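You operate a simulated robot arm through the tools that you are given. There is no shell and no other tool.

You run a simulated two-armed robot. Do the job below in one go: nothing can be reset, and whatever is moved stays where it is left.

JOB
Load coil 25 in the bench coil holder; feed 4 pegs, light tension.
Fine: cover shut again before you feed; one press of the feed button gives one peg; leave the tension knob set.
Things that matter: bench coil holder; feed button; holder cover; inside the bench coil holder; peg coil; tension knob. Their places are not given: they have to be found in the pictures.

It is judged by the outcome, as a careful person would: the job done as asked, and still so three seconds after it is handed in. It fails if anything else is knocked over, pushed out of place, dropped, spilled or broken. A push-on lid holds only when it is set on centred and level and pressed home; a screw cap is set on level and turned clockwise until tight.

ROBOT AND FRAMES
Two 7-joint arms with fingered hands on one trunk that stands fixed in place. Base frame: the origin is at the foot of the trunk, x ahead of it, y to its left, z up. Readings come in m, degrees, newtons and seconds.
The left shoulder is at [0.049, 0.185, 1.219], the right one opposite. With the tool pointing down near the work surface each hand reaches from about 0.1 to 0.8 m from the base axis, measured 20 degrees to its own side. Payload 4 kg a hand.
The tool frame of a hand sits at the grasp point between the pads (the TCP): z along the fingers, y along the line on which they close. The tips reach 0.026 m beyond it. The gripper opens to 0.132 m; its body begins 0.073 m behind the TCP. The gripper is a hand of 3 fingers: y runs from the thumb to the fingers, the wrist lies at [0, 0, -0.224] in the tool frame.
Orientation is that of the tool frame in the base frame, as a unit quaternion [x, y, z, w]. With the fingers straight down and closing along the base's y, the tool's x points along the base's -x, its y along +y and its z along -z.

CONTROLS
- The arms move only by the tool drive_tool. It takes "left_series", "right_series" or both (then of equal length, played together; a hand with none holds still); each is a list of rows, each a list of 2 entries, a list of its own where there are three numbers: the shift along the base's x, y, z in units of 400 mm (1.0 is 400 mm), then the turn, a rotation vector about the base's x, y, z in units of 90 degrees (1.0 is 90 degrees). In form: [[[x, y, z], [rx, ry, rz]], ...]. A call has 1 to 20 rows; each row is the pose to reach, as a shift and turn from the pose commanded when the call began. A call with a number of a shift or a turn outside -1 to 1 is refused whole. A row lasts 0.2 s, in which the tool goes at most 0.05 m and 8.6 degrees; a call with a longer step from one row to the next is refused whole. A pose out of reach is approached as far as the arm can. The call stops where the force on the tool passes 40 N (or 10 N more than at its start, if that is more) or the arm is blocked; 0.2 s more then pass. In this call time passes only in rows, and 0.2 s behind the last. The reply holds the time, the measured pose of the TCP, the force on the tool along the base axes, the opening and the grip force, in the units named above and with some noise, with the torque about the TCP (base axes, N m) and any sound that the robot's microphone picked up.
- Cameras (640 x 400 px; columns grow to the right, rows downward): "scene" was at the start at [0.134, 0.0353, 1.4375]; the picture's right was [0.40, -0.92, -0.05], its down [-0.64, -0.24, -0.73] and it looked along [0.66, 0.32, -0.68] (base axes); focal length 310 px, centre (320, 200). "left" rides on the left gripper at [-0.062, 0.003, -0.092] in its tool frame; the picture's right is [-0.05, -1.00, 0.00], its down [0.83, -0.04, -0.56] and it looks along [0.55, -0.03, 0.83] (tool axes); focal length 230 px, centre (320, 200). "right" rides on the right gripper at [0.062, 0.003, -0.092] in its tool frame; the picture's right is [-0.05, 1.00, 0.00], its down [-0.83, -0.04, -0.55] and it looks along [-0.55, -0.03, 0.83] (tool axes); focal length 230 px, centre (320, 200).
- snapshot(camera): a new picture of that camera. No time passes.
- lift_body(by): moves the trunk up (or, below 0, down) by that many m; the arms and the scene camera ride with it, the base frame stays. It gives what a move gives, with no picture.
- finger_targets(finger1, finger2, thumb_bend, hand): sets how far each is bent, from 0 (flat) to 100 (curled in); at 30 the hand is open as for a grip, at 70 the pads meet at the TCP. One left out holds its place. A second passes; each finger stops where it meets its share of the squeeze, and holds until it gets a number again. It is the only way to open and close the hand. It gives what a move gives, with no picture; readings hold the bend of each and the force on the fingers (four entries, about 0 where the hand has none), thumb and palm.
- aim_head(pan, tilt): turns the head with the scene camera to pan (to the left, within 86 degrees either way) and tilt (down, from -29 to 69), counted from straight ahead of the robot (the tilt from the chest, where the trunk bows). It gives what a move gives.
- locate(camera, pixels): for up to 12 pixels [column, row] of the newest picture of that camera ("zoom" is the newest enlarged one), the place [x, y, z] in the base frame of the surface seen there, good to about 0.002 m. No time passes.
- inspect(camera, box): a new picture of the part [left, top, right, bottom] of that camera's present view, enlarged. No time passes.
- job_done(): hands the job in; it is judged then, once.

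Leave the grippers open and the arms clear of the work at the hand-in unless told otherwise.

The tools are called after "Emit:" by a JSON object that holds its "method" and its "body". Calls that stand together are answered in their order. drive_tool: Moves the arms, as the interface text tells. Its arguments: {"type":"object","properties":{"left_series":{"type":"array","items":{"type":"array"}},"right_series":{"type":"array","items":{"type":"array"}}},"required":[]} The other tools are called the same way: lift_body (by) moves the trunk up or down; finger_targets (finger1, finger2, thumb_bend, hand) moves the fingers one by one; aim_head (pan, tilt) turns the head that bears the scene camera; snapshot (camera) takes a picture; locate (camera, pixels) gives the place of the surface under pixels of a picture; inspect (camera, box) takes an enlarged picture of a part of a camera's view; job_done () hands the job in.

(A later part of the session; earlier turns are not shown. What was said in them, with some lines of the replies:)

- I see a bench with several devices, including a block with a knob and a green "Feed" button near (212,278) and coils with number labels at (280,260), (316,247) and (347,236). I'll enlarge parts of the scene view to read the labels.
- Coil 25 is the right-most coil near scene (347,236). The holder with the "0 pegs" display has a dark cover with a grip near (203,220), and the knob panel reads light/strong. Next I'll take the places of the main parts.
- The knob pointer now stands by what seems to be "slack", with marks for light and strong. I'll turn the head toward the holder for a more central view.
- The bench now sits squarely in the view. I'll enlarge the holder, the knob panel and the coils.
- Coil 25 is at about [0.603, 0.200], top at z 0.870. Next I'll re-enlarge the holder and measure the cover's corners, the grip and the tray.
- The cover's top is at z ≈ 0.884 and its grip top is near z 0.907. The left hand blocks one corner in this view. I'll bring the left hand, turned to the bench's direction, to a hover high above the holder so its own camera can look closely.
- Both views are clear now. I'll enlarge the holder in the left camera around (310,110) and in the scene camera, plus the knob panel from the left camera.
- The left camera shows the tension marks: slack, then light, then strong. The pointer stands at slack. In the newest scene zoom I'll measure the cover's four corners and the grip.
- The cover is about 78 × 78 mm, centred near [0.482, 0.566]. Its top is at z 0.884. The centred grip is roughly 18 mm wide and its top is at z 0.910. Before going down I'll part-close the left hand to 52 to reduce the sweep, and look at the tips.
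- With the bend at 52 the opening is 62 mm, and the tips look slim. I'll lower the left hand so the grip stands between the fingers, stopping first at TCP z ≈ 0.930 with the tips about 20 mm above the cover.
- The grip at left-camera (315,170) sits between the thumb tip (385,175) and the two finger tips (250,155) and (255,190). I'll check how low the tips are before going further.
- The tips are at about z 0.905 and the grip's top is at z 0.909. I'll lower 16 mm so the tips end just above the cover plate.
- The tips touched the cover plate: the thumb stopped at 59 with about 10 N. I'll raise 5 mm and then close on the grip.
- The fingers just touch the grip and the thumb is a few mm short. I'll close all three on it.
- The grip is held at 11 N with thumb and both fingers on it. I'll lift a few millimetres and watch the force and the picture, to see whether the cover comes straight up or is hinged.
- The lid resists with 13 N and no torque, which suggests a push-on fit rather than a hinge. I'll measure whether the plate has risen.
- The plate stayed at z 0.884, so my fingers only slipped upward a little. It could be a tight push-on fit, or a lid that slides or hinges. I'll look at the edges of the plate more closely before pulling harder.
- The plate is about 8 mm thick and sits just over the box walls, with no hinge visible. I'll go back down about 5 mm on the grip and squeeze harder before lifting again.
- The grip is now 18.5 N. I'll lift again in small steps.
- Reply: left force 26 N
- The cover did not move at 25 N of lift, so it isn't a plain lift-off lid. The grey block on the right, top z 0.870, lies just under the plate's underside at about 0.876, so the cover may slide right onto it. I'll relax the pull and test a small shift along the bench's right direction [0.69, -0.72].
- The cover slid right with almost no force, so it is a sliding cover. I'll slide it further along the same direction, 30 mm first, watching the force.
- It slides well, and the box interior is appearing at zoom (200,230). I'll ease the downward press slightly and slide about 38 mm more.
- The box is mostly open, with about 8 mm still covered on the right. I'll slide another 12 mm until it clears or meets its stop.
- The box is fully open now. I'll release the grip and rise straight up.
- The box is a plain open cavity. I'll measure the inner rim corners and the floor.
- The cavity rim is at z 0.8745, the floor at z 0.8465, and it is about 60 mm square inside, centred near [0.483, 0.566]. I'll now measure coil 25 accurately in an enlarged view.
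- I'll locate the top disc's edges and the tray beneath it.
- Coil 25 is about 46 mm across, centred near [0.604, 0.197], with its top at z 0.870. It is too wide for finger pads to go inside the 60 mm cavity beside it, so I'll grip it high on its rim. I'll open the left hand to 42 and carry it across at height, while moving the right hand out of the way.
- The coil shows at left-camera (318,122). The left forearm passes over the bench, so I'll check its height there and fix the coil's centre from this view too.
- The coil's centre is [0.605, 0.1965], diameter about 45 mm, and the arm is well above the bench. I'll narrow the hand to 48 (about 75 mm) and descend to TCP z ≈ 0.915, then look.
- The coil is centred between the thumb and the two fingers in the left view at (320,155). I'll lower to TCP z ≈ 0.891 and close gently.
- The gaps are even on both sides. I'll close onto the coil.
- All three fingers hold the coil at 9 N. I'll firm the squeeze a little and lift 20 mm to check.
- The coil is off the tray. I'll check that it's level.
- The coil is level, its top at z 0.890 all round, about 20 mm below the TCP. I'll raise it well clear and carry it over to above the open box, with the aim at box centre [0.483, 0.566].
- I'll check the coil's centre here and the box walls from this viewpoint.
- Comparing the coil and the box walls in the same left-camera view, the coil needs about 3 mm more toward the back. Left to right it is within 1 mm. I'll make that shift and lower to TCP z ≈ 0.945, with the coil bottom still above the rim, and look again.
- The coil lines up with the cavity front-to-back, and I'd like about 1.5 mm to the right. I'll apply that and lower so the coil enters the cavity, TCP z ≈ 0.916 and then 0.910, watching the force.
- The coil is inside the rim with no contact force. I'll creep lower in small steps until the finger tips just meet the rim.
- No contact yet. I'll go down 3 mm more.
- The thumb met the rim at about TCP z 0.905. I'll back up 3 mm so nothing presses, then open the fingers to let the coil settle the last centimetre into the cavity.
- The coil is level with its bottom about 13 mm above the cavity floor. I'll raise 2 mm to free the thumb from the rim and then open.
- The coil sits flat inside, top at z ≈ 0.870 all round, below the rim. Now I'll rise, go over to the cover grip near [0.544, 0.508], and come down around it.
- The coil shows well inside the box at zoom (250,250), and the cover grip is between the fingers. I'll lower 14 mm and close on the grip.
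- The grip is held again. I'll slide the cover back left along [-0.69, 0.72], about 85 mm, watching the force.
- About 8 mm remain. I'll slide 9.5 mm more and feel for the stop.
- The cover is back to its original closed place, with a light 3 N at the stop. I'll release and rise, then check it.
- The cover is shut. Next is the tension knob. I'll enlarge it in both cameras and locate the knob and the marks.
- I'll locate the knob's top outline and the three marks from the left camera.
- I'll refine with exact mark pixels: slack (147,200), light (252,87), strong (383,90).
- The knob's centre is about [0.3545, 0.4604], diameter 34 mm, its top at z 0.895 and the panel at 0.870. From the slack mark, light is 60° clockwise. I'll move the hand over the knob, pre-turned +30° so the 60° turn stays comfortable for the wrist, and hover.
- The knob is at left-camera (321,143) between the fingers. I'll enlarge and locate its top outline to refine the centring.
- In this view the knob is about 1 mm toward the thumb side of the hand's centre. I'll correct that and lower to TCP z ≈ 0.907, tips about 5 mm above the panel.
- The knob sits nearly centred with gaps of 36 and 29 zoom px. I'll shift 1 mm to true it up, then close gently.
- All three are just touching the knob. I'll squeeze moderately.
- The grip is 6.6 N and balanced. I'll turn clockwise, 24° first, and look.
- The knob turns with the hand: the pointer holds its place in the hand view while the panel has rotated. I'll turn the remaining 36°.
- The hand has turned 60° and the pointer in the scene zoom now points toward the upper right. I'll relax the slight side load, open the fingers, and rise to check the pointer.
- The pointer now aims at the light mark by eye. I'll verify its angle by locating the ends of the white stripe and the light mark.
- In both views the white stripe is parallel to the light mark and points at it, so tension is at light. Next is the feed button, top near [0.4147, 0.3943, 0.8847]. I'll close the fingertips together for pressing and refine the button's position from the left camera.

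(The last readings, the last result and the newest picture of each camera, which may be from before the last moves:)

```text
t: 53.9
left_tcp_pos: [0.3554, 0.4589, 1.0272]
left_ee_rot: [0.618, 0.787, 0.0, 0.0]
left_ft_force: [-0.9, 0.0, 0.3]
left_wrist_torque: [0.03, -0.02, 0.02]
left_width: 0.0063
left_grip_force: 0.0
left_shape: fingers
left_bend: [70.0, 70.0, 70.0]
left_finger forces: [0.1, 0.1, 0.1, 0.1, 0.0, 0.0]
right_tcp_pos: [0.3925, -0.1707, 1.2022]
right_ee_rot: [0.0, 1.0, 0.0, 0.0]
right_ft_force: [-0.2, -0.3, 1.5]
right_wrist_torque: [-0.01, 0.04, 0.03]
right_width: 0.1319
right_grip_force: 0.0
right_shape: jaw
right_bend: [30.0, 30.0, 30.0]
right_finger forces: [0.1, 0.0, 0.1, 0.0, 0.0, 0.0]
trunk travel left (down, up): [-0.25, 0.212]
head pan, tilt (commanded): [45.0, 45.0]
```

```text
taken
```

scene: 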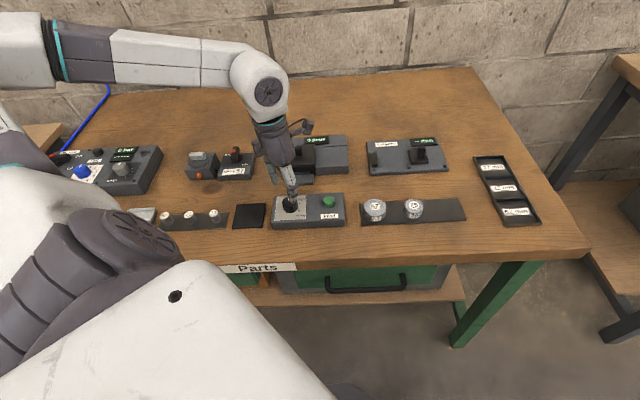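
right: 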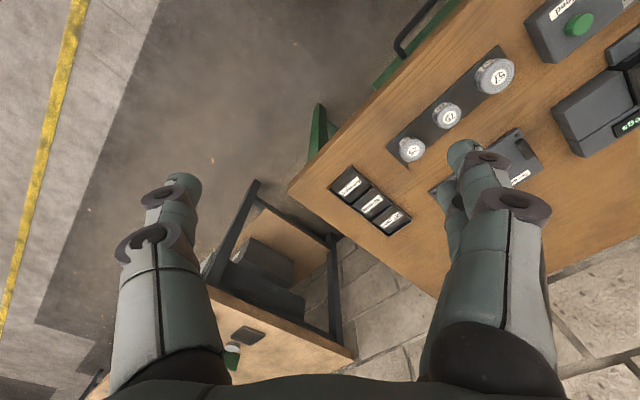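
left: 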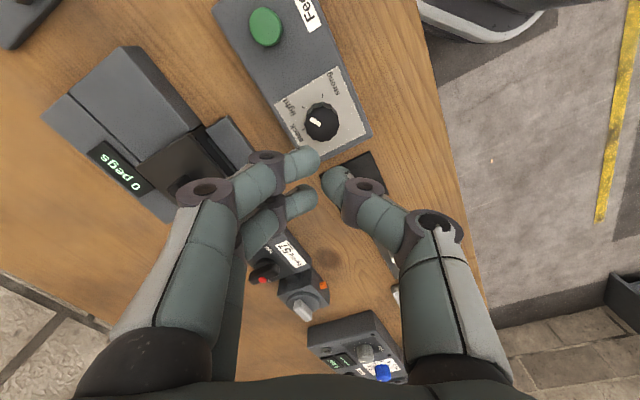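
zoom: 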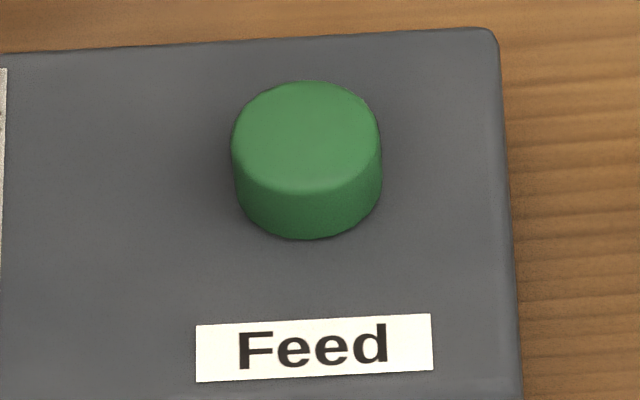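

The button's top centre is about [0.420, 0.399, 0.885], diameter 27 mm. The closed tips are slim enough to press it. I'll move above it at TCP z ≈ 0.96 and check the views.

Emit:
{"method": "drive_tool", "body": {"left_series": [[[0.055, -0.049, -0.03], [0, 0, 0]], [[0.11, -0.098, -0.08], [0, 0, 0]], [[0.1615, -0.1445, -0.13], [0, 0, 0]], [[0.1615, -0.1445, -0.17], [0, 0, 0]]]}}

Emit:
{"method": "snapshot", "body": {"camera": "left"}}

Emit:
{"method": "snapshot", "body": {"camera": "scene"}}

```text
t: 54.9
left_tcp_pos: [0.4208, 0.3999, 0.9604]
left_ee_rot: [0.618, 0.786, 0.0, -0.001]
left_ft_force: [0.0, 0.0, 0.2]
left_wrist_torque: [0.01, -0.01, 0.0]
left_width: 0.0063
left_grip_force: 0.1
left_shape: fingers
left_bend: [70.0, 70.0, 70.0]
left_finger forces: [0.0, 0.0, 0.0, 0.1, 0.0, 0.1]
right_tcp_pos: [0.3918, -0.1706, 1.2024]
right_ee_rot: [0.0, 1.0, 0.0, 0.0]
right_ft_force: [0.3, -0.2, 0.4]
right_wrist_torque: [-0.02, 0.01, -0.03]
right_width: 0.1319
right_grip_force: 0.1
right_shape: jaw
right_bend: [30.0, 30.0, 30.0]
right_finger forces: [0.1, 0.0, 0.1, 0.0, 0.1, 0.0]
trunk travel left (down, up): [-0.25, 0.212]
head pan, tilt (commanded): [45.0, 45.0]
```

```text
taken
```

left: 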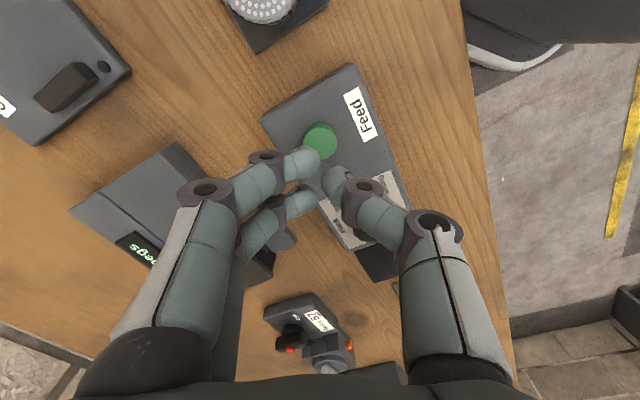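

```text
taken
```

scene: 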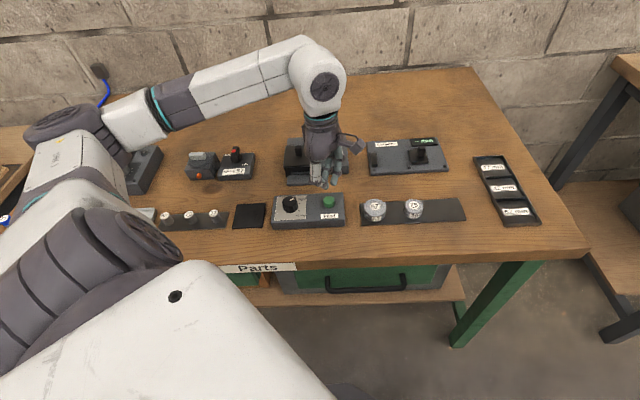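

The closed tips are right over the button at left-camera (320,140). The display is hidden by the fingers here, so I'll rise after each press to read it. I'll descend to just above contact, TCP z ≈ 0.922.

Emit:
{"method": "drive_tool", "body": {"left_series": [[[0, 0, -0.05], [0, 0, 0]], [[0, 0, -0.095], [0, 0, 0]]]}}

Emit:
{"method": "inspect", "body": {"camera": "scene", "box": [275, 140, 375, 235]}}

Emit:
{"method": "inspect", "body": {"camera": "left", "box": [220, 80, 440, 240]}}

```text
t: 55.5
left_tcp_pos: [0.4212, 0.3999, 0.9201]
left_ee_rot: [0.617, 0.787, 0.001, 0.001]
left_ft_force: [-0.2, -0.1, 0.1]
left_wrist_torque: [0.02, 0.0, 0.0]
left_width: 0.006
left_grip_force: 0.1
left_shape: fingers
left_bend: [70.0, 70.0, 70.0]
left_finger forces: [0.0, 0.1, 0.0, 0.0, 0.0, 0.0]
right_tcp_pos: [0.393, -0.1709, 1.2023]
right_ee_rot: [0.0, 1.0, 0.0, 0.001]
right_ft_force: [-0.5, -0.2, 0.0]
right_wrist_torque: [0.0, 0.0, 0.02]
right_width: 0.1319
right_grip_force: 0.0
right_shape: jaw
right_bend: [30.0, 30.0, 30.0]
right_finger forces: [0.0, 0.0, 0.0, 0.1, 0.0, 0.1]
trunk travel left (down, up): [-0.25, 0.212]
head pan, tilt (commanded): [45.0, 45.0]
```

```text
4.21 times, centred on (325, 188) of scene
```

zoom: 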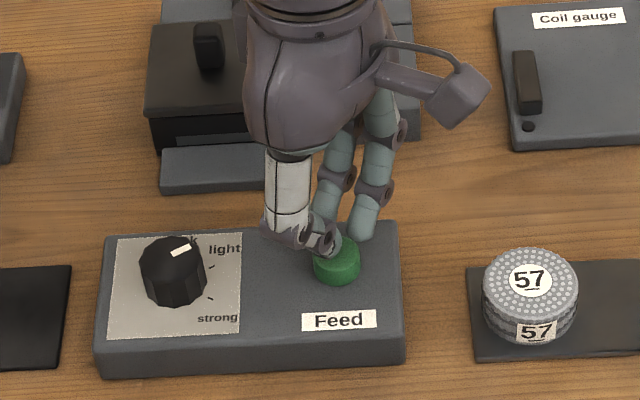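

```text
2.50 times, centred on (330, 160) of left
```

zoom: 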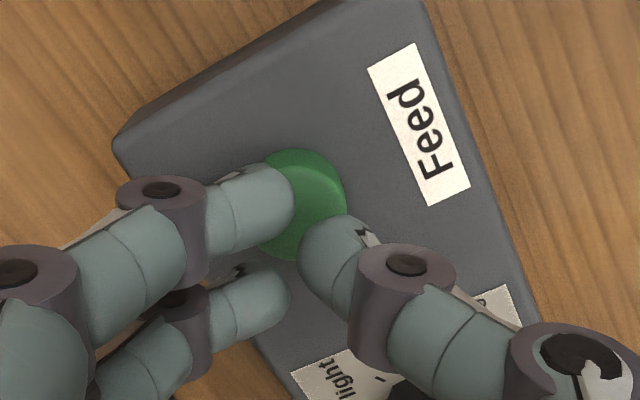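

The cluster sits a little off the button's centre: its centre is near zoom (303,205) while the tips are nearer (292,240). I'll locate the visible button edges to correct.

Emit:
{"method": "locate", "body": {"camera": "zoom", "pixels": [[300, 160], [275, 165], [320, 185], [315, 200], [340, 190], [335, 205], [275, 240], [285, 250], [275, 205], [320, 235], [250, 300]]}}

```text
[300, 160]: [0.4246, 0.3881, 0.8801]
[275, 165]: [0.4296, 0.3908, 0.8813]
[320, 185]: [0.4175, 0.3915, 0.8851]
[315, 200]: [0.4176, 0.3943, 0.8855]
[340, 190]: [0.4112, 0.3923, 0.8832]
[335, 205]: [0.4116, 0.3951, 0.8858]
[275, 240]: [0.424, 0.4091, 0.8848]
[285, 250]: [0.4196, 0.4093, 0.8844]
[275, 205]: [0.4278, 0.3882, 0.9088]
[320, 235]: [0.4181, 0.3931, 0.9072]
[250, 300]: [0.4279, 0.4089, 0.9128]
```

Allowing for the tips' height, the cluster is centred over the button. I'll ease down 4 mm to feel for contact.

Emit:
{"method": "drive_tool", "body": {"left_series": [[[0, 0, -0.005], [0, 0, 0]], [[0, 0, -0.01], [0, 0, 0]]]}}

```text
t: 56.0
left_tcp_pos: [0.4198, 0.3999, 0.9181]
left_ee_rot: [0.618, 0.787, 0.0, 0.0]
left_ft_force: [0.5, 0.1, -0.6]
left_wrist_torque: [0.0, 0.02, -0.02]
left_width: 0.006
left_grip_force: 0.2
left_shape: fingers
left_bend: [70.0, 70.0, 70.0]
left_finger forces: [0.0, 0.0, 0.1, 0.1, 0.0, 0.0]
right_tcp_pos: [0.3925, -0.171, 1.2023]
right_ee_rot: [-0.001, 1.0, 0.0, -0.001]
right_ft_force: [0.2, 0.1, 0.7]
right_wrist_torque: [0.06, 0.02, -0.04]
right_width: 0.1318
right_grip_force: 0.0
right_shape: jaw
right_bend: [30.0, 30.0, 30.0]
right_finger forces: [0.1, 0.0, 0.0, 0.1, 0.1, 0.1]
trunk travel left (down, up): [-0.25, 0.212]
head pan, tilt (commanded): [45.0, 45.0]
```

No contact at TCP z 0.918. I'll ease another 3 mm.

Emit:
{"method": "drive_tool", "body": {"left_series": [[[0, 0, -0.004], [0, 0, 0]], [[0, 0, -0.0075], [0, 0, 0]]]}}

```text
t: 56.6
left_tcp_pos: [0.4213, 0.4, 0.915]
left_ee_rot: [0.618, 0.786, 0.001, 0.001]
left_ft_force: [0.8, 0.4, 0.1]
left_wrist_torque: [0.02, 0.01, 0.01]
left_width: 0.0063
left_grip_force: 0.1
left_shape: fingers
left_bend: [70.0, 70.0, 70.0]
left_finger forces: [0.0, 0.0, 0.0, 0.1, 0.0, 0.0]
right_tcp_pos: [0.3934, -0.1704, 1.2018]
right_ee_rot: [0.0, 1.0, 0.0, 0.001]
right_ft_force: [0.8, -0.7, 0.4]
right_wrist_torque: [0.02, 0.04, 0.03]
right_width: 0.1316
right_grip_force: 0.1
right_shape: jaw
right_bend: [30.0, 30.0, 30.0]
right_finger forces: [0.1, 0.0, 0.0, 0.0, 0.0, 0.0]
trunk travel left (down, up): [-0.25, 0.212]
head pan, tilt (commanded): [45.0, 45.0]
```

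Still free at 0.915. Now I'll press: down another 5 mm in small steps, reading the force and any sound.

Emit:
{"method": "drive_tool", "body": {"left_series": [[[0, 0, -0.005], [0, 0, 0]], [[0, 0, -0.01], [0, 0, 0]], [[0, 0, -0.0125], [0, 0, 0]]]}}

```text
t: 57.5
left_tcp_pos: [0.4204, 0.4001, 0.9101]
left_ee_rot: [0.618, 0.786, 0.0, 0.001]
left_ft_force: [0.9, -0.5, 2.1]
left_wrist_torque: [-0.01, 0.01, 0.0]
left_width: 0.0057
left_grip_force: 0.7
left_shape: fingers
left_bend: [70.0, 70.0, 70.0]
left_finger forces: [0.3, 0.1, 0.0, 0.0, 1.3, 0.0]
right_tcp_pos: [0.392, -0.1708, 1.2029]
right_ee_rot: [0.0, 1.0, 0.0, 0.0]
right_ft_force: [0.4, -0.7, 0.4]
right_wrist_torque: [0.01, 0.03, 0.02]
right_width: 0.1319
right_grip_force: 0.0
right_shape: jaw
right_bend: [30.0, 30.0, 30.0]
right_finger forces: [0.1, 0.0, 0.0, 0.0, 0.0, 0.0]
trunk travel left (down, up): [-0.25, 0.212]
head pan, tilt (commanded): [45.0, 45.0]
```

Contact began at about TCP z 0.911, 2 N. I'll press 4 mm more.

Emit:
{"method": "drive_tool", "body": {"left_series": [[[0, 0, -0.005], [0, 0, 0]], [[0, 0, -0.01], [0, 0, 0]]]}}

Emit:
{"method": "inspect", "body": {"camera": "left", "box": [60, 180, 260, 300]}}

```text
t: 58.0
left_tcp_pos: [0.4206, 0.399, 0.9064]
left_ee_rot: [0.618, 0.786, 0.0, 0.0]
left_ft_force: [0.2, 0.3, 4.5]
left_wrist_torque: [-0.02, 0.06, 0.0]
left_width: 0.0058
left_grip_force: 2.0
left_shape: fingers
left_bend: [70.0, 70.0, 70.0]
left_finger forces: [0.7, 0.6, 0.1, 0.0, 3.0, 0.0]
right_tcp_pos: [0.3925, -0.1699, 1.2024]
right_ee_rot: [0.0, 1.0, 0.0, 0.0]
right_ft_force: [0.6, 0.1, -0.3]
right_wrist_torque: [-0.01, 0.04, 0.0]
right_width: 0.1318
right_grip_force: 0.1
right_shape: jaw
right_bend: [30.0, 30.0, 30.0]
right_finger forces: [0.0, 0.1, 0.0, 0.0, 0.0, 0.0]
trunk travel left (down, up): [-0.25, 0.212]
head pan, tilt (commanded): [45.0, 45.0]
heard: click
```

```text
3.20 times, centred on (160, 240) of left
```

zoom: 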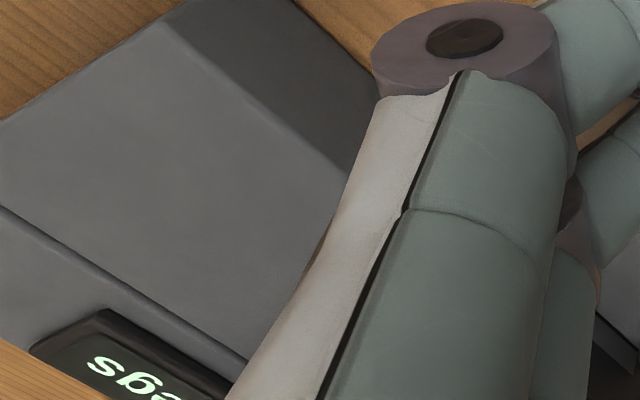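

I heard a click, so the button has been pressed once. I'll release upward and rise to read the display.

Emit:
{"method": "drive_tool", "body": {"left_series": [[[0, 0, 0.03], [0, 0, 0]], [[0, 0, 0.13], [0, 0, 0]], [[0, 0, 0.23], [0, 0, 0]], [[0, 0, 0.31], [0, 0, 0]]]}}

Emit:
{"method": "snapshot", "body": {"camera": "left"}}

Emit:
{"method": "snapshot", "body": {"camera": "scene"}}

```text
t: 59.0
left_tcp_pos: [0.4195, 0.3987, 1.0296]
left_ee_rot: [0.617, 0.787, 0.0, 0.001]
left_ft_force: [0.5, -1.1, -0.2]
left_wrist_torque: [-0.01, -0.04, -0.03]
left_width: 0.0058
left_grip_force: 0.1
left_shape: fingers
left_bend: [70.0, 70.0, 70.0]
left_finger forces: [0.0, 0.1, 0.0, 0.0, 0.1, 0.1]
right_tcp_pos: [0.3931, -0.1705, 1.2026]
right_ee_rot: [0.0, 1.0, 0.0, 0.0]
right_ft_force: [-0.6, 0.5, -0.7]
right_wrist_torque: [0.01, -0.03, -0.01]
right_width: 0.1321
right_grip_force: 0.1
right_shape: jaw
right_bend: [30.0, 30.0, 30.0]
right_finger forces: [0.1, 0.0, 0.0, 0.0, 0.1, 0.0]
trunk travel left (down, up): [-0.25, 0.212]
head pan, tilt (commanded): [45.0, 45.0]
```

```text
taken
```

left: 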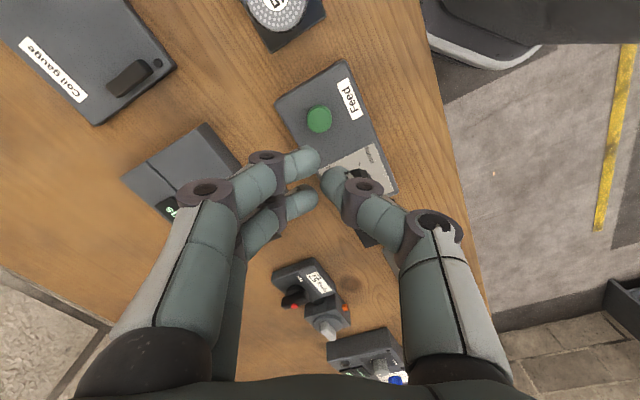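

```text
taken
```

scene: 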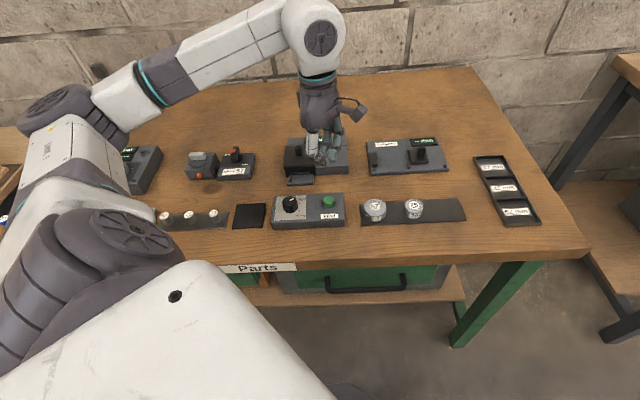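

The display is still hidden behind the hand. I'll step the hand 12 cm to the right at this height to see it.

Emit:
{"method": "drive_tool", "body": {"left_series": [[[0.069, -0.072, 0], [0, 0, 0]], [[0.138, -0.145, 0], [0, 0, 0]], [[0.207, -0.217, 0], [0, 0, 0]]]}}

Emit:
{"method": "inspect", "body": {"camera": "scene", "box": [265, 115, 365, 190]}}

```text
t: 59.9
left_tcp_pos: [0.5047, 0.3109, 1.0305]
left_ee_rot: [0.618, 0.786, 0.0, -0.001]
left_ft_force: [0.3, 0.4, 0.2]
left_wrist_torque: [0.03, 0.01, 0.0]
left_width: 0.0059
left_grip_force: 0.1
left_shape: fingers
left_bend: [70.0, 70.0, 70.0]
left_finger forces: [0.1, 0.0, 0.0, 0.0, 0.0, 0.0]
right_tcp_pos: [0.393, -0.1721, 1.2024]
right_ee_rot: [0.0, 1.0, 0.0, 0.0]
right_ft_force: [-1.1, 0.1, -0.6]
right_wrist_torque: [-0.01, -0.04, -0.02]
right_width: 0.1319
right_grip_force: 0.0
right_shape: jaw
right_bend: [30.0, 30.0, 30.0]
right_finger forces: [0.1, 0.1, 0.1, 0.0, 0.0, 0.0]
trunk travel left (down, up): [-0.25, 0.212]
head pan, tilt (commanded): [45.0, 45.0]
```

```text
5.33 times, centred on (315, 152) of scene
```

zoom: 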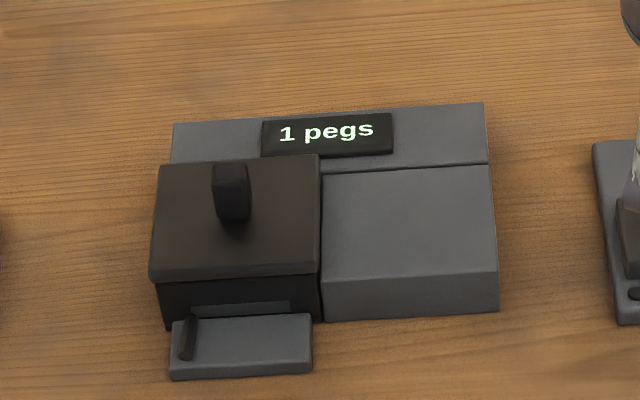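

The display reads "1 pegs" and a peg lies on the tray. I'll return over the button to TCP z ≈ 0.925.

Emit:
{"method": "drive_tool", "body": {"left_series": [[[-0.069, 0.072, 0], [0, 0, 0]], [[-0.138, 0.145, 0], [0, 0, 0]], [[-0.207, 0.217, 0], [0, 0, 0]], [[-0.207, 0.217, -0.09], [0, 0, 0]], [[-0.207, 0.217, -0.18], [0, 0, 0]], [[-0.207, 0.217, -0.2625], [0, 0, 0]]]}}

Emit:
{"method": "inspect", "body": {"camera": "left", "box": [220, 80, 440, 240]}}

```text
t: 61.2
left_tcp_pos: [0.4193, 0.3995, 0.9242]
left_ee_rot: [0.618, 0.786, 0.0, 0.001]
left_ft_force: [-0.1, -0.2, 1.0]
left_wrist_torque: [-0.03, 0.0, 0.03]
left_width: 0.006
left_grip_force: 0.2
left_shape: fingers
left_bend: [70.0, 70.0, 70.0]
left_finger forces: [0.0, 0.0, 0.0, 0.0, 0.0, 0.0]
right_tcp_pos: [0.3923, -0.1703, 1.2025]
right_ee_rot: [0.0, 1.0, 0.0, 0.0]
right_ft_force: [0.1, -1.1, 0.4]
right_wrist_torque: [0.01, -0.02, -0.01]
right_width: 0.132
right_grip_force: 0.1
right_shape: jaw
right_bend: [30.0, 30.0, 30.0]
right_finger forces: [0.0, 0.0, 0.1, 0.1, 0.1, 0.0]
trunk travel left (down, up): [-0.25, 0.212]
head pan, tilt (commanded): [45.0, 45.0]
```

```text
2.50 times, centred on (330, 160) of left
```

zoom: 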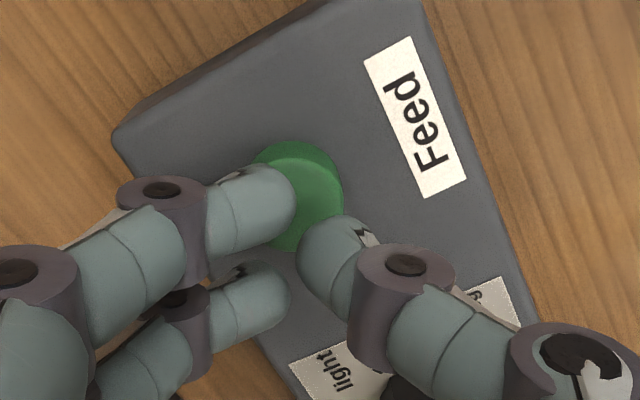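

The tips are over the button again. Second press: down 19 mm in steps to the click height.

Emit:
{"method": "drive_tool", "body": {"left_series": [[[0, 0, -0.02], [0, 0, 0]], [[0, 0, -0.034], [0, 0, 0]], [[0, 0, -0.042], [0, 0, 0]], [[0, 0, -0.048], [0, 0, 0]]]}}

```text
t: 62.2
left_tcp_pos: [0.4198, 0.3989, 0.9063]
left_ee_rot: [0.618, 0.786, 0.001, 0.001]
left_ft_force: [-1.4, -0.5, 5.9]
left_wrist_torque: [0.02, 0.07, 0.04]
left_width: 0.006
left_grip_force: 2.7
left_shape: fingers
left_bend: [70.0, 70.0, 70.0]
left_finger forces: [0.6, 0.6, 0.0, 0.0, 4.1, 0.0]
right_tcp_pos: [0.3928, -0.1708, 1.204]
right_ee_rot: [0.0, 1.0, 0.0, -0.001]
right_ft_force: [-0.6, 0.5, -0.3]
right_wrist_torque: [0.0, -0.01, 0.01]
right_width: 0.1318
right_grip_force: 0.1
right_shape: jaw
right_bend: [30.0, 30.0, 30.0]
right_finger forces: [0.0, 0.1, 0.0, 0.1, 0.0, 0.1]
trunk travel left (down, up): [-0.25, 0.212]
head pan, tilt (commanded): [45.0, 45.0]
heard: click
```

Click heard, press two. I'll lift fully off the button (20 mm).

Emit:
{"method": "drive_tool", "body": {"left_series": [[[0, 0, 0.02], [0, 0, 0]], [[0, 0, 0.048], [0, 0, 0]], [[0, 0, 0.048], [0, 0, 0]]]}}

```text
t: 63.0
left_tcp_pos: [0.4209, 0.3997, 0.9244]
left_ee_rot: [0.617, 0.787, 0.0, 0.0]
left_ft_force: [-1.0, 0.1, 0.6]
left_wrist_torque: [0.01, -0.01, 0.02]
left_width: 0.0059
left_grip_force: 0.0
left_shape: fingers
left_bend: [70.0, 70.0, 70.0]
left_finger forces: [0.0, 0.0, 0.0, 0.0, 0.1, 0.0]
right_tcp_pos: [0.3928, -0.1708, 1.2025]
right_ee_rot: [0.0, 1.0, 0.0, -0.001]
right_ft_force: [0.3, 0.2, 0.5]
right_wrist_torque: [0.01, 0.01, 0.02]
right_width: 0.1319
right_grip_force: 0.0
right_shape: jaw
right_bend: [30.0, 30.0, 30.0]
right_finger forces: [0.0, 0.1, 0.0, 0.1, 0.0, 0.0]
trunk travel left (down, up): [-0.25, 0.212]
head pan, tilt (commanded): [45.0, 45.0]
```

I'll check what can be seen of the tray and display from the scene camera before the next press.

Emit:
{"method": "inspect", "body": {"camera": "scene", "box": [265, 115, 365, 235]}}

```text
3.33 times, centred on (315, 175) of scene
```

zoom: 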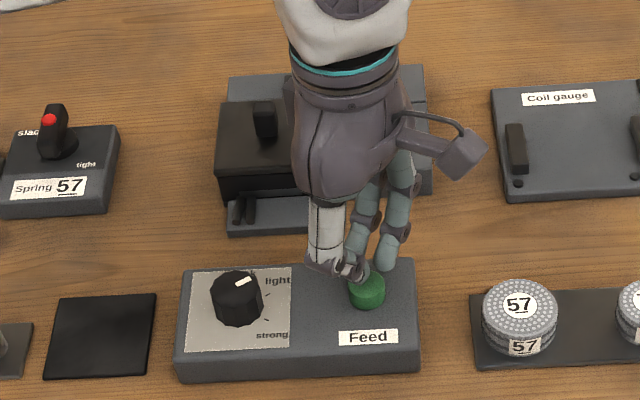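

Two pegs now lie on the tray at zoom (238,210) and (250,210), and the knob still points to light. Third press.

Emit:
{"method": "drive_tool", "body": {"left_series": [[[0, 0, -0.02], [0, 0, 0]], [[0, 0, -0.034], [0, 0, 0]], [[0, 0, -0.042], [0, 0, 0]], [[0, 0, -0.048], [0, 0, 0]]]}}

```text
t: 64.0
left_tcp_pos: [0.4199, 0.3988, 0.9064]
left_ee_rot: [0.618, 0.786, 0.0, 0.001]
left_ft_force: [-1.9, 0.3, 6.0]
left_wrist_torque: [-0.02, 0.06, 0.01]
left_width: 0.0057
left_grip_force: 2.8
left_shape: fingers
left_bend: [70.0, 70.0, 70.0]
left_finger forces: [0.5, 0.6, 0.0, 0.0, 4.2, 0.1]
right_tcp_pos: [0.3921, -0.1721, 1.2033]
right_ee_rot: [0.0, 1.0, 0.0, 0.0]
right_ft_force: [-0.2, 0.0, 0.5]
right_wrist_torque: [-0.04, 0.01, 0.02]
right_width: 0.1318
right_grip_force: 0.0
right_shape: jaw
right_bend: [30.0, 30.0, 30.0]
right_finger forces: [0.0, 0.1, 0.0, 0.0, 0.0, 0.0]
trunk travel left (down, up): [-0.25, 0.212]
head pan, tilt (commanded): [45.0, 45.0]
heard: click
```

Click heard, press three. I'll lift off and then step aside to read the display before the last press.

Emit:
{"method": "drive_tool", "body": {"left_series": [[[0, 0, 0.02], [0, 0, 0]], [[0, 0, 0.1], [0, 0, 0]], [[0, 0, 0.2], [0, 0, 0]], [[0, 0, 0.3], [0, 0, 0]], [[0.069, -0.072, 0.31], [0, 0, 0]], [[0.138, -0.145, 0.31], [0, 0, 0]], [[0.207, -0.217, 0.31], [0, 0, 0]]]}}

Emit:
{"method": "inspect", "body": {"camera": "scene", "box": [265, 115, 365, 235]}}

```text
t: 65.7
left_tcp_pos: [0.5032, 0.3127, 1.0302]
left_ee_rot: [0.618, 0.786, 0.0, -0.002]
left_ft_force: [-0.1, 0.2, -0.5]
left_wrist_torque: [-0.01, -0.01, -0.02]
left_width: 0.0056
left_grip_force: 0.0
left_shape: fingers
left_bend: [70.0, 70.0, 70.0]
left_finger forces: [0.0, 0.0, 0.0, 0.0, 0.1, 0.0]
right_tcp_pos: [0.3926, -0.1716, 1.2018]
right_ee_rot: [0.0, 1.0, 0.0, -0.001]
right_ft_force: [0.0, 0.4, -1.3]
right_wrist_torque: [-0.01, 0.03, 0.0]
right_width: 0.1319
right_grip_force: 0.0
right_shape: jaw
right_bend: [30.0, 30.0, 30.0]
right_finger forces: [0.0, 0.0, 0.0, 0.1, 0.1, 0.0]
trunk travel left (down, up): [-0.25, 0.212]
head pan, tilt (commanded): [45.0, 45.0]
```

```text
3.33 times, centred on (315, 175) of scene
```

zoom: 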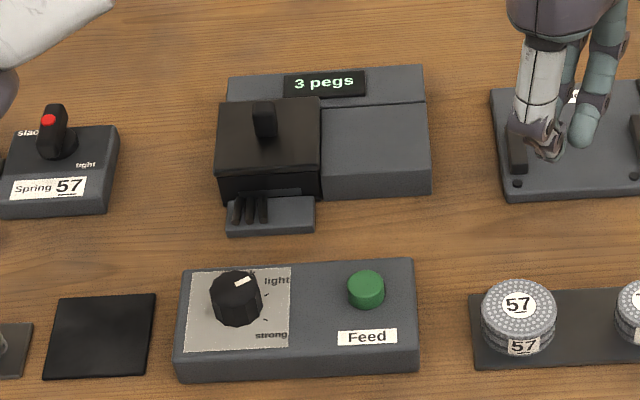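

The display reads "3 pegs" with three pegs on the tray. I'll go back over the button for the fourth and last press.

Emit:
{"method": "drive_tool", "body": {"left_series": [[[-0.069, 0.072, 0], [0, 0, 0]], [[-0.138, 0.145, 0], [0, 0, 0]], [[-0.207, 0.217, 0], [0, 0, 0]], [[-0.207, 0.217, -0.09], [0, 0, 0]], [[-0.207, 0.217, -0.18], [0, 0, 0]], [[-0.207, 0.217, -0.2625], [0, 0, 0]]]}}

Emit:
{"method": "drive_tool", "body": {"left_series": [[[0, 0, -0.02], [0, 0, 0]], [[0, 0, -0.034], [0, 0, 0]], [[0, 0, -0.042], [0, 0, 0]], [[0, 0, -0.048], [0, 0, 0]]]}}

```text
t: 67.0
left_tcp_pos: [0.4213, 0.3987, 0.9234]
left_ee_rot: [0.617, 0.787, 0.001, 0.0]
left_ft_force: [0.3, -0.1, -1.1]
left_wrist_torque: [-0.02, -0.01, 0.0]
left_width: 0.0057
left_grip_force: 0.1
left_shape: fingers
left_bend: [70.0, 70.0, 70.0]
left_finger forces: [0.0, 0.0, 0.0, 0.1, 0.0, 0.0]
right_tcp_pos: [0.3916, -0.17, 1.2029]
right_ee_rot: [0.0, 1.0, 0.0, -0.001]
right_ft_force: [0.3, -0.3, -0.4]
right_wrist_torque: [0.0, -0.01, -0.01]
right_width: 0.132
right_grip_force: 0.0
right_shape: jaw
right_bend: [30.0, 30.0, 30.0]
right_finger forces: [0.1, 0.0, 0.0, 0.1, 0.0, 0.1]
trunk travel left (down, up): [-0.25, 0.212]
head pan, tilt (commanded): [45.0, 45.0]
```

```text
t: 68.0
left_tcp_pos: [0.4205, 0.3998, 0.9052]
left_ee_rot: [0.617, 0.787, 0.001, 0.0]
left_ft_force: [-0.7, 0.2, 5.9]
left_wrist_torque: [0.03, 0.04, 0.0]
left_width: 0.0056
left_grip_force: 3.4
left_shape: fingers
left_bend: [70.0, 70.0, 70.0]
left_finger forces: [1.0, 0.9, 0.0, 0.0, 4.2, 0.0]
right_tcp_pos: [0.3926, -0.1695, 1.2025]
right_ee_rot: [0.0, 1.0, 0.0, 0.001]
right_ft_force: [-0.4, -0.3, 0.1]
right_wrist_torque: [0.02, 0.02, 0.02]
right_width: 0.1321
right_grip_force: 0.1
right_shape: jaw
right_bend: [30.0, 30.0, 30.0]
right_finger forces: [0.0, 0.1, 0.0, 0.0, 0.0, 0.0]
trunk travel left (down, up): [-0.25, 0.212]
head pan, tilt (commanded): [45.0, 45.0]
heard: click
```

Fourth click heard. I'll lift straight off and step aside at height to check the final state.

Emit:
{"method": "drive_tool", "body": {"left_series": [[[0, 0, 0.02], [0, 0, 0]], [[0, 0, 0.1], [0, 0, 0]], [[0, 0, 0.2], [0, 0, 0]], [[0, 0, 0.31], [0, 0, 0]], [[0.069, -0.072, 0.35], [0, 0, 0]], [[0.138, -0.145, 0.4], [0, 0, 0]], [[0.207, -0.217, 0.45], [0, 0, 0]]]}}

Emit:
{"method": "inspect", "body": {"camera": "scene", "box": [265, 115, 365, 235]}}

Emit:
{"method": "snapshot", "body": {"camera": "scene"}}

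```text
t: 69.7
left_tcp_pos: [0.5025, 0.3122, 1.0842]
left_ee_rot: [0.618, 0.786, 0.001, 0.0]
left_ft_force: [-0.1, -0.2, -0.1]
left_wrist_torque: [0.01, 0.05, -0.03]
left_width: 0.0054
left_grip_force: 0.1
left_shape: fingers
left_bend: [70.0, 70.0, 70.0]
left_finger forces: [0.1, 0.0, 0.0, 0.0, 0.0, 0.0]
right_tcp_pos: [0.3935, -0.1727, 1.2028]
right_ee_rot: [0.0, 1.0, 0.0, -0.001]
right_ft_force: [-0.6, 0.3, -0.3]
right_wrist_torque: [0.05, -0.02, 0.02]
right_width: 0.1317
right_grip_force: 0.0
right_shape: jaw
right_bend: [30.0, 30.0, 30.0]
right_finger forces: [0.0, 0.0, 0.0, 0.0, 0.1, 0.0]
trunk travel left (down, up): [-0.25, 0.212]
head pan, tilt (commanded): [45.0, 45.0]
```

```text
3.33 times, centred on (315, 175) of scene
```

zoom: 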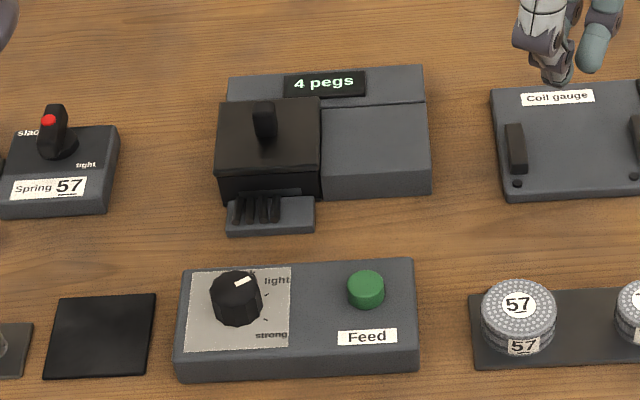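

```text
taken
```

scene: 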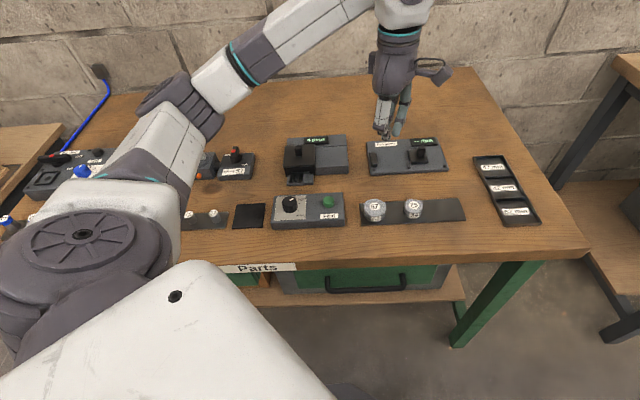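

The display reads "4 pegs", four pegs lie on the tray, the cover is shut and the knob points to light. I'll raise the left hand clear, back it away from the bench work, and open it.

Emit:
{"method": "drive_tool", "body": {"left_series": [[[0, 0, 0.1], [0, 0, 0]], [[0, 0, 0.2], [0, 0, 0]], [[0, 0, 0.29], [0, 0, 0]], [[-0.1, 0, 0.29], [0, 0, 0]], [[-0.2, 0, 0.29], [0, 0, 0]], [[-0.3, 0, 0.29], [0, 0, 0]]]}}

Emit:
{"method": "finger_targets", "body": {"hand": "left", "finger1": 30, "finger2": 30, "thumb_bend": 30}}

Emit:
{"method": "snapshot", "body": {"camera": "scene"}}

Emit:
{"method": "inspect", "body": {"camera": "scene", "box": [265, 115, 365, 235]}}

```text
t: 71.0
left_tcp_pos: [0.3821, 0.3127, 1.2004]
left_ee_rot: [0.618, 0.786, 0.0, 0.001]
left_ft_force: [0.3, 0.7, -0.7]
left_wrist_torque: [-0.01, -0.05, -0.04]
left_width: 0.0057
left_grip_force: 0.0
left_shape: fingers
left_bend: [70.0, 70.0, 70.0]
left_finger forces: [0.0, 0.1, 0.0, 0.1, 0.0, 0.0]
right_tcp_pos: [0.3912, -0.1706, 1.2037]
right_ee_rot: [0.0, 1.0, 0.0, -0.001]
right_ft_force: [-0.6, 0.3, -0.1]
right_wrist_torque: [0.02, -0.03, 0.01]
right_width: 0.1318
right_grip_force: 0.0
right_shape: jaw
right_bend: [30.0, 30.0, 30.0]
right_finger forces: [0.0, 0.0, 0.1, 0.0, 0.1, 0.1]
trunk travel left (down, up): [-0.25, 0.212]
head pan, tilt (commanded): [45.0, 45.0]
```

```text
t: 72.0
left_tcp_pos: [0.3838, 0.3134, 1.2007]
left_ee_rot: [0.618, 0.786, 0.0, -0.001]
left_ft_force: [0.6, 0.3, -0.4]
left_wrist_torque: [-0.02, 0.0, 0.01]
left_width: 0.1339
left_grip_force: 0.0
left_shape: fingers
left_bend: [30.0, 30.0, 30.0]
left_finger forces: [0.0, 0.0, 0.1, 0.0, 0.0, 0.0]
right_tcp_pos: [0.3922, -0.1703, 1.2027]
right_ee_rot: [-0.001, 1.0, 0.001, 0.0]
right_ft_force: [0.5, 0.0, -0.5]
right_wrist_torque: [0.0, -0.04, -0.01]
right_width: 0.132
right_grip_force: 0.0
right_shape: jaw
right_bend: [30.0, 30.0, 30.0]
right_finger forces: [0.0, 0.0, 0.0, 0.0, 0.0, 0.0]
trunk travel left (down, up): [-0.25, 0.212]
head pan, tilt (commanded): [45.0, 45.0]
```

```text
taken
```

scene: 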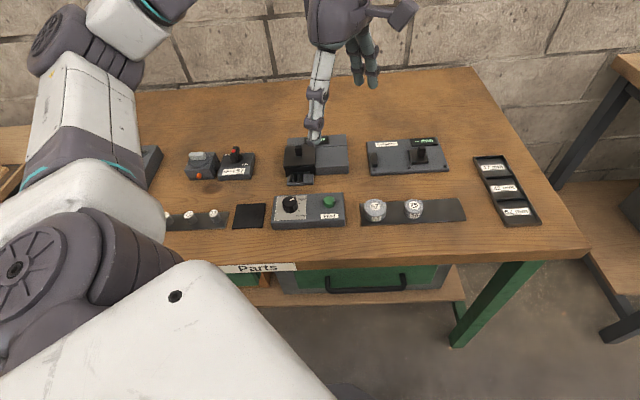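

```text
3.33 times, centred on (315, 175) of scene
```

zoom: 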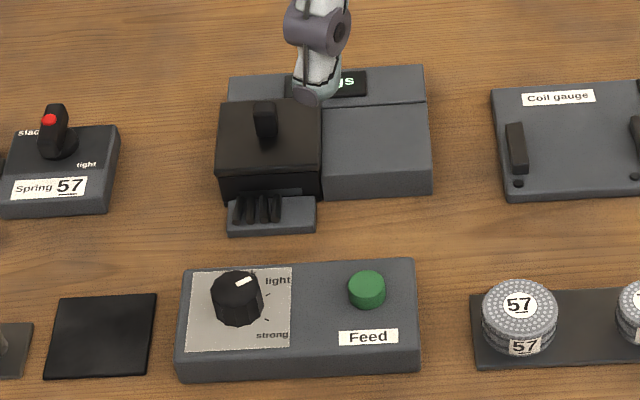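

Everything reads as asked:
- Coil 25 is in the holder and the cover is shut.
- The knob is at light.
- Four pegs have been fed, and nothing else looks moved.

Both hands are open and clear of the bench. I'll hand the job in.

Emit:
{"method": "job_done", "body": {}}

```text
The job is handed in.
```

The job is done and handed in. Coil 25 is in the bench coil holder, four pegs were fed, and the tension knob is left at light.

- **Coil:** it sits flat inside the holder. My fingers wouldn't fit beside it in the cavity, so I let it drop about 15 mm onto the floor.
- **Cover:** it slides rather than lifts. I shut it against its stop before feeding. Before I found that out, I pulled up on it with about 25 N, and it did not move.
- **Tension:** I turned the knob 60° clockwise from slack; the pointer lines up with the light mark in both camera views.
- **Feed:** four presses gave four clicks. The display reads "4 pegs" and four pegs are on the tray.

In the last picture nothing else on the bench looks moved. Both hands are open and held above the work.
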